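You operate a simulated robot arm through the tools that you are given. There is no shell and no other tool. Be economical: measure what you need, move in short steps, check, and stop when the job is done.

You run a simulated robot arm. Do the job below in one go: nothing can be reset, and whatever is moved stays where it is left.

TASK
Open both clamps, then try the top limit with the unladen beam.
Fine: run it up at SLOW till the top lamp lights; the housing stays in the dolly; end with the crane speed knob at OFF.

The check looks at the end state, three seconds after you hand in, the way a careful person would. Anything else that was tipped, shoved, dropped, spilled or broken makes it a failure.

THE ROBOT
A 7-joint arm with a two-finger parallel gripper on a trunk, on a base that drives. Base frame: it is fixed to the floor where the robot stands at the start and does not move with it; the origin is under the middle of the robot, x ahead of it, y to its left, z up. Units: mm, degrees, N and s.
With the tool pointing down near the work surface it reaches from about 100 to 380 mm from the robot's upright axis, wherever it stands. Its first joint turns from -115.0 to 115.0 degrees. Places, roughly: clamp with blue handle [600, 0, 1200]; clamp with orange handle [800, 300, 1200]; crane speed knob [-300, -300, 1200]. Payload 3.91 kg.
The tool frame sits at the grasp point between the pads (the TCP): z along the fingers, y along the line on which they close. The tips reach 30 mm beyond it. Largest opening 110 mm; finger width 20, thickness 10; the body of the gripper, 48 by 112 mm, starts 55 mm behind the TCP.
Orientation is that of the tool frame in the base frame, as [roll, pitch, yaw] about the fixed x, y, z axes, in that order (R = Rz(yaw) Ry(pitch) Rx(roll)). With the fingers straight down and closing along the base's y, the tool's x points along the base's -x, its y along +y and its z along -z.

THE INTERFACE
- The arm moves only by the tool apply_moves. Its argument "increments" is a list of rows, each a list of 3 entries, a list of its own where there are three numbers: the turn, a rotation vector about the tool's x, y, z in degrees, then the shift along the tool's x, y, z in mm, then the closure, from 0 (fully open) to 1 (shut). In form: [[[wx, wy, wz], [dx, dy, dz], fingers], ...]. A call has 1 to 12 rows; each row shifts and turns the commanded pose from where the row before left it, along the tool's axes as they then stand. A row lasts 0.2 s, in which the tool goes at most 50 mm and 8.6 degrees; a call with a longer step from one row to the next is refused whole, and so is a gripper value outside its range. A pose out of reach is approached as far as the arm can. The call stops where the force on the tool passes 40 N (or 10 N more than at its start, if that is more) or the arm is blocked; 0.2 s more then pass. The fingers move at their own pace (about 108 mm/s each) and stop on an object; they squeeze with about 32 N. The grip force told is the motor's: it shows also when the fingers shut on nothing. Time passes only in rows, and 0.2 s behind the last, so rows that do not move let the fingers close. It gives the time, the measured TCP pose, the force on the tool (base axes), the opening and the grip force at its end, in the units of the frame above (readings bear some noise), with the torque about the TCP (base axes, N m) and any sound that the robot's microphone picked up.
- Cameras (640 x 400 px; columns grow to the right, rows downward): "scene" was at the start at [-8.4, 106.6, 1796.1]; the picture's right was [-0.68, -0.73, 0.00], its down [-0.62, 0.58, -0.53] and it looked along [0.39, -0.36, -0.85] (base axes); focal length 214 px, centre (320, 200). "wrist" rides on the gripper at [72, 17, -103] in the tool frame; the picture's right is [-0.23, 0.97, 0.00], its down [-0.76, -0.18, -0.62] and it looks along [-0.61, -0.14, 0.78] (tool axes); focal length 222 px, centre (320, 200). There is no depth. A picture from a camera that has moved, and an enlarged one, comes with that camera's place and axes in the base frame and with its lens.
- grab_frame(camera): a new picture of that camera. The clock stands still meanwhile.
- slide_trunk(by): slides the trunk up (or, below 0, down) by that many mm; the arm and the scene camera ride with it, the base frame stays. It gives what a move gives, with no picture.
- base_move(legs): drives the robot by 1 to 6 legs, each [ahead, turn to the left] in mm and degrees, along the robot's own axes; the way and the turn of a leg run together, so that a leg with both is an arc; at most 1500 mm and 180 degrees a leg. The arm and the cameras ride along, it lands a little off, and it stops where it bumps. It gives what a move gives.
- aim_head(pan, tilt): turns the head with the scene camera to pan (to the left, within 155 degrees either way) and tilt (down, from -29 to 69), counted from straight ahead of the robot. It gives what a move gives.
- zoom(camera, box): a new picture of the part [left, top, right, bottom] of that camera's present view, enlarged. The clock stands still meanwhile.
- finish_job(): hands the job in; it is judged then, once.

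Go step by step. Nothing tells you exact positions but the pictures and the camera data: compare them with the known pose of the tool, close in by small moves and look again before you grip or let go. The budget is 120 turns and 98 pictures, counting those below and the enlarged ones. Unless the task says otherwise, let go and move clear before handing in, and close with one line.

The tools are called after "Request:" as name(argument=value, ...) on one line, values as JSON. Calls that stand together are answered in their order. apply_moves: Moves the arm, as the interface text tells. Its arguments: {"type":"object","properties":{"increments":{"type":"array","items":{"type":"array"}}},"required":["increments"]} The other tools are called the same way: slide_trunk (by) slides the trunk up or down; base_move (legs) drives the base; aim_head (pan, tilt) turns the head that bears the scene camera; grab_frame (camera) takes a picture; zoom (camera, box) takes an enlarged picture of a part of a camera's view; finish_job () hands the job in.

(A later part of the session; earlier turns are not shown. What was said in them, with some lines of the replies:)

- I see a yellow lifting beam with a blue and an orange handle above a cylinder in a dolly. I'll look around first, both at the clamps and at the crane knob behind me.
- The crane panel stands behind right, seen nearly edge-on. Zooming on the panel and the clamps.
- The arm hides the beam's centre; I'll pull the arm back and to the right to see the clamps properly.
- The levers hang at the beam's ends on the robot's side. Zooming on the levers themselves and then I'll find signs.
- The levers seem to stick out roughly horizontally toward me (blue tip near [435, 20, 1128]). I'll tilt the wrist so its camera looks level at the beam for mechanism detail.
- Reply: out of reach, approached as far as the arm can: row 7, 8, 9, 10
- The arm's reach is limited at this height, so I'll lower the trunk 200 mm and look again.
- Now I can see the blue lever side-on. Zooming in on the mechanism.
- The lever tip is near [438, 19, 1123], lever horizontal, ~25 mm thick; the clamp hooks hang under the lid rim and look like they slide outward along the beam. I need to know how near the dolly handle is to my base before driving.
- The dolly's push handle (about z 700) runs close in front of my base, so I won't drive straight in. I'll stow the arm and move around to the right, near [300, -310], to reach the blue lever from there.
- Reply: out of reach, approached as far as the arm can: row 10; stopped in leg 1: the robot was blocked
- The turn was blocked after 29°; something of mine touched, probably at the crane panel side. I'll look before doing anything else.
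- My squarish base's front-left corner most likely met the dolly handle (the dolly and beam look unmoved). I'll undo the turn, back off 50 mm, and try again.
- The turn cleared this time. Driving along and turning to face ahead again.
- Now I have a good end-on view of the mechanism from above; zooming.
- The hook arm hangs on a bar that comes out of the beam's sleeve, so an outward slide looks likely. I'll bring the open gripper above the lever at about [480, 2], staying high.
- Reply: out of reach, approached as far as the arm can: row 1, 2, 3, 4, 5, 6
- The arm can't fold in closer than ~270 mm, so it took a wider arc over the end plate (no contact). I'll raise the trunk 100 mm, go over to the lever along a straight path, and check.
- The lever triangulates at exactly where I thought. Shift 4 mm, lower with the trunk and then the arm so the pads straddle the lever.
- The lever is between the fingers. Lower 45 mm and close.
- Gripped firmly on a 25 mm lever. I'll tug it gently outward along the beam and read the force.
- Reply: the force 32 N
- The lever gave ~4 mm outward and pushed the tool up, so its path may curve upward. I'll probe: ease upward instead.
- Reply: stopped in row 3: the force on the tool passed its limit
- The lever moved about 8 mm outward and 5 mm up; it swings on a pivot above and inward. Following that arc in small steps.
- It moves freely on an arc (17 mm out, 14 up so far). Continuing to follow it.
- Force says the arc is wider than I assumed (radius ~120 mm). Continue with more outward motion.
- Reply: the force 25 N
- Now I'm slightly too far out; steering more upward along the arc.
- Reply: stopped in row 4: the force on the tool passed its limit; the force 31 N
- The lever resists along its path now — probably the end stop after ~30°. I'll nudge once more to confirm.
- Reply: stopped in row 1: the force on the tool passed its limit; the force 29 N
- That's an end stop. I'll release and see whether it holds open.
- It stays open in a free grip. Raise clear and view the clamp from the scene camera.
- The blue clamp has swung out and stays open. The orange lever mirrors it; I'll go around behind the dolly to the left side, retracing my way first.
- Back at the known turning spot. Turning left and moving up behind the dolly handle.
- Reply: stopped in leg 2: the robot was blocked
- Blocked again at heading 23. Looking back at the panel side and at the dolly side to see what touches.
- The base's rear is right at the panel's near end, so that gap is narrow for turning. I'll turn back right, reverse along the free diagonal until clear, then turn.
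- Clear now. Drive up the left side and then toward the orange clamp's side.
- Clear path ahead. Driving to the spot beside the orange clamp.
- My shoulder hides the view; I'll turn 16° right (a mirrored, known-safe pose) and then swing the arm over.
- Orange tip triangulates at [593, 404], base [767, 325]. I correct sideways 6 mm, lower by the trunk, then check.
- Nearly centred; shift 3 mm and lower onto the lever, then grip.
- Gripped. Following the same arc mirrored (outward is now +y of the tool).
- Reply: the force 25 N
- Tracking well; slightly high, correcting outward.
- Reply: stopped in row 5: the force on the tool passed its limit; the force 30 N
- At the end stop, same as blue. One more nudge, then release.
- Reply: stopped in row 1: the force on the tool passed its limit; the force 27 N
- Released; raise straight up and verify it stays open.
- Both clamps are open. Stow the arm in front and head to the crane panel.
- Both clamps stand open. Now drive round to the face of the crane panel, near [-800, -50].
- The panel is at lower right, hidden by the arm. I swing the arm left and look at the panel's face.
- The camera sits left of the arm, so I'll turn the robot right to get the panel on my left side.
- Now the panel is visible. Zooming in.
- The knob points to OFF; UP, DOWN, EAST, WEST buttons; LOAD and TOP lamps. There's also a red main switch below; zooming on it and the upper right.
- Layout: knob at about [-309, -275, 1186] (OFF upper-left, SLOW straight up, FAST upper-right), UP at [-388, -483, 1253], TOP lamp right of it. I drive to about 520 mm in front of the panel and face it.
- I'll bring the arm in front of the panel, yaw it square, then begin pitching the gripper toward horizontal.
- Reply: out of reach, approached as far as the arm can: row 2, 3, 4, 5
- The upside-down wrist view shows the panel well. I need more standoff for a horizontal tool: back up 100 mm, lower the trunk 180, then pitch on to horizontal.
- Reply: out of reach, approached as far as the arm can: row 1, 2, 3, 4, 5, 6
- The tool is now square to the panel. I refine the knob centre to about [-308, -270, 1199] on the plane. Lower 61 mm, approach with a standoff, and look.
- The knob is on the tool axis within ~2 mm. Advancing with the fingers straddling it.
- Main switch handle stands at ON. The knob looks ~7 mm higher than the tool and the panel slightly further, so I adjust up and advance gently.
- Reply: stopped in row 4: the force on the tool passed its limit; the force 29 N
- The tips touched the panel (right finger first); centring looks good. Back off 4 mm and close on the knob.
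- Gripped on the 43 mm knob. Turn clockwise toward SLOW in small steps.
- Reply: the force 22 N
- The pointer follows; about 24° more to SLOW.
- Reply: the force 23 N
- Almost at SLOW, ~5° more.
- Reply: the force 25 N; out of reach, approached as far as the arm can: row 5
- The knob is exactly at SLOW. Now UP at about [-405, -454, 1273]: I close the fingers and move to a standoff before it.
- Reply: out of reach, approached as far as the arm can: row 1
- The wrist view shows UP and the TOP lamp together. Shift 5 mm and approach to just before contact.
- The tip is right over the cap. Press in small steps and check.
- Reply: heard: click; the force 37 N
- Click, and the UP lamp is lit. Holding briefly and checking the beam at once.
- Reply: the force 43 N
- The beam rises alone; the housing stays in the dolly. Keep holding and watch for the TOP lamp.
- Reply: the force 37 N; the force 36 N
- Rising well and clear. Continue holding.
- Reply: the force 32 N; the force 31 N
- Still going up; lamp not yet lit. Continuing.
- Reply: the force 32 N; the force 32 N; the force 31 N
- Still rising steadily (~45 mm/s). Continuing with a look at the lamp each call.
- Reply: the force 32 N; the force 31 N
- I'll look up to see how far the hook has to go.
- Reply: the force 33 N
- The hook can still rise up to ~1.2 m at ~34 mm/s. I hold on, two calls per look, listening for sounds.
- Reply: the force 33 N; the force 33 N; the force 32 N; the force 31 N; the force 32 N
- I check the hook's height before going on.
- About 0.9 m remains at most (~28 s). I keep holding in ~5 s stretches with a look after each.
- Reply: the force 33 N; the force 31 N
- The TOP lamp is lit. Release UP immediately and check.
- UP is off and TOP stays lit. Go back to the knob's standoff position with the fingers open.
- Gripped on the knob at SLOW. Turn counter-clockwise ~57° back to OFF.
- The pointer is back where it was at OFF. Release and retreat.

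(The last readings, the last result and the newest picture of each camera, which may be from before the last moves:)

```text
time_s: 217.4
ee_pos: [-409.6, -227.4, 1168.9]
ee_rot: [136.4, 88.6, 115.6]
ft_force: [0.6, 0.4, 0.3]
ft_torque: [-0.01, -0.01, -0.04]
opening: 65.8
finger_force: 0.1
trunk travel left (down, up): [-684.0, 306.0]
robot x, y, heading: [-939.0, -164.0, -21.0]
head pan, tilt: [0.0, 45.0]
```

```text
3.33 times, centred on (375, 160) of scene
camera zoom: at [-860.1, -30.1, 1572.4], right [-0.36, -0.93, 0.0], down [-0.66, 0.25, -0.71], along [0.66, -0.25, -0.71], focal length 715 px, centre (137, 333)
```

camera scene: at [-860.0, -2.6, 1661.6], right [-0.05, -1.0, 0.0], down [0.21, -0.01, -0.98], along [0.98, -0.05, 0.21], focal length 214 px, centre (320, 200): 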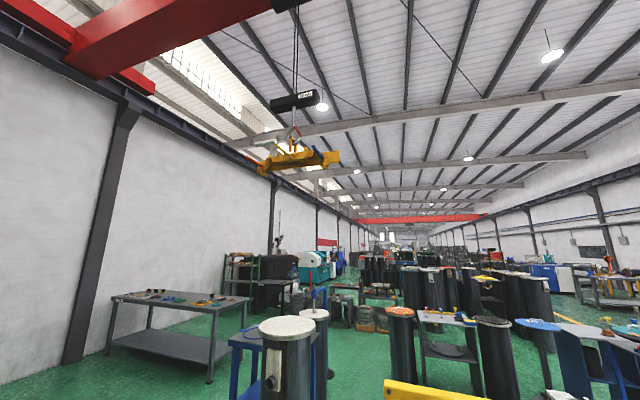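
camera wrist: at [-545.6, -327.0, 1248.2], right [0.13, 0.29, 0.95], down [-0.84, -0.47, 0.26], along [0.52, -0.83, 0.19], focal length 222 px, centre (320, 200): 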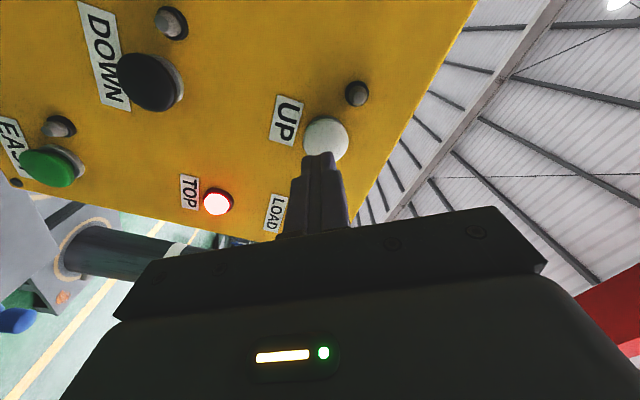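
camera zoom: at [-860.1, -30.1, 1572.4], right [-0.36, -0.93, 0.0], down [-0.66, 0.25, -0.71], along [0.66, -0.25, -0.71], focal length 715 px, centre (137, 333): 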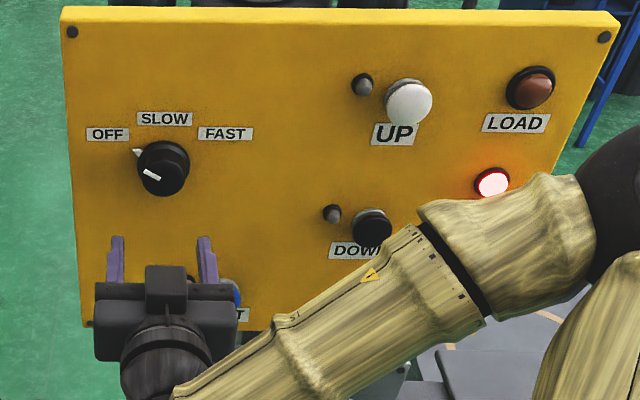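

Knob at OFF, TOP lamp lit. Back the base away and take a last look at the beam and dolly.

Request:
base_move(legs=[[-150, 0]])

Request:
aim_head(pan=18, tilt=0)

Request:
grab_frame(camera="scene")

```text
time_s: 218.8
ee_pos: [-549.7, -175.6, 1169.5]
ee_rot: [137.7, 88.8, 116.7]
ft_force: [0.5, 0.4, -0.7]
ft_torque: [0.02, -0.02, -0.01]
opening: 66.1
finger_force: 0.0
trunk travel left (down, up): [-684.0, 306.0]
robot x, y, heading: [-1078.6, -105.9, -21.0]
head pan, tilt: [0.0, 45.0]
```

```text
time_s: 219.9
ee_pos: [-549.3, -175.4, 1168.9]
ee_rot: [137.5, 88.7, 116.6]
ft_force: [0.9, 0.4, 0.0]
ft_torque: [-0.02, 0.02, -0.01]
opening: 65.9
finger_force: 0.1
trunk travel left (down, up): [-684.0, 306.0]
robot x, y, heading: [-1073.3, -109.1, -20.9]
head pan, tilt: [18.0, 0.0]
```

```text
3 pictures are left
camera scene: at [-986.1, 49.1, 1643.3], right [-0.05, -1.0, 0.0], down [0.0, 0.0, -1.0], along [1.0, -0.05, 0.0], focal length 214 px, centre (320, 200)
```

scene: 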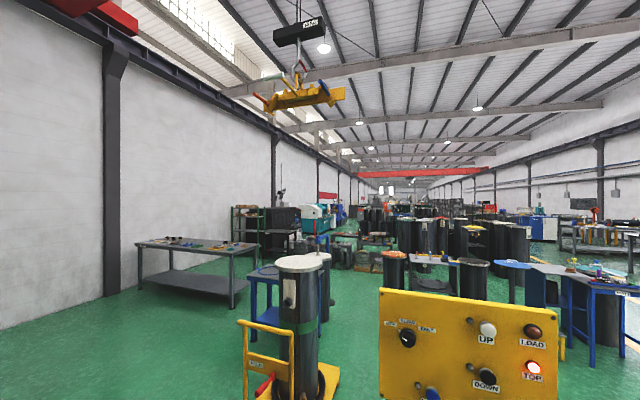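

The beam hangs at the top with both clamps open, the housing stands in the dolly, TOP is lit and the knob is at OFF. Handing in.

Request:
finish_job()

```text
The job is handed in.
```

Both clamps are open, and I ran the empty beam up at SLOW until the TOP lamp lit. The housing stayed in the dolly and the crane speed knob is back at OFF. While turning early on, the base was stopped twice by contact, probably with the dolly handle and then the crane panel; nothing looked moved in the pictures.
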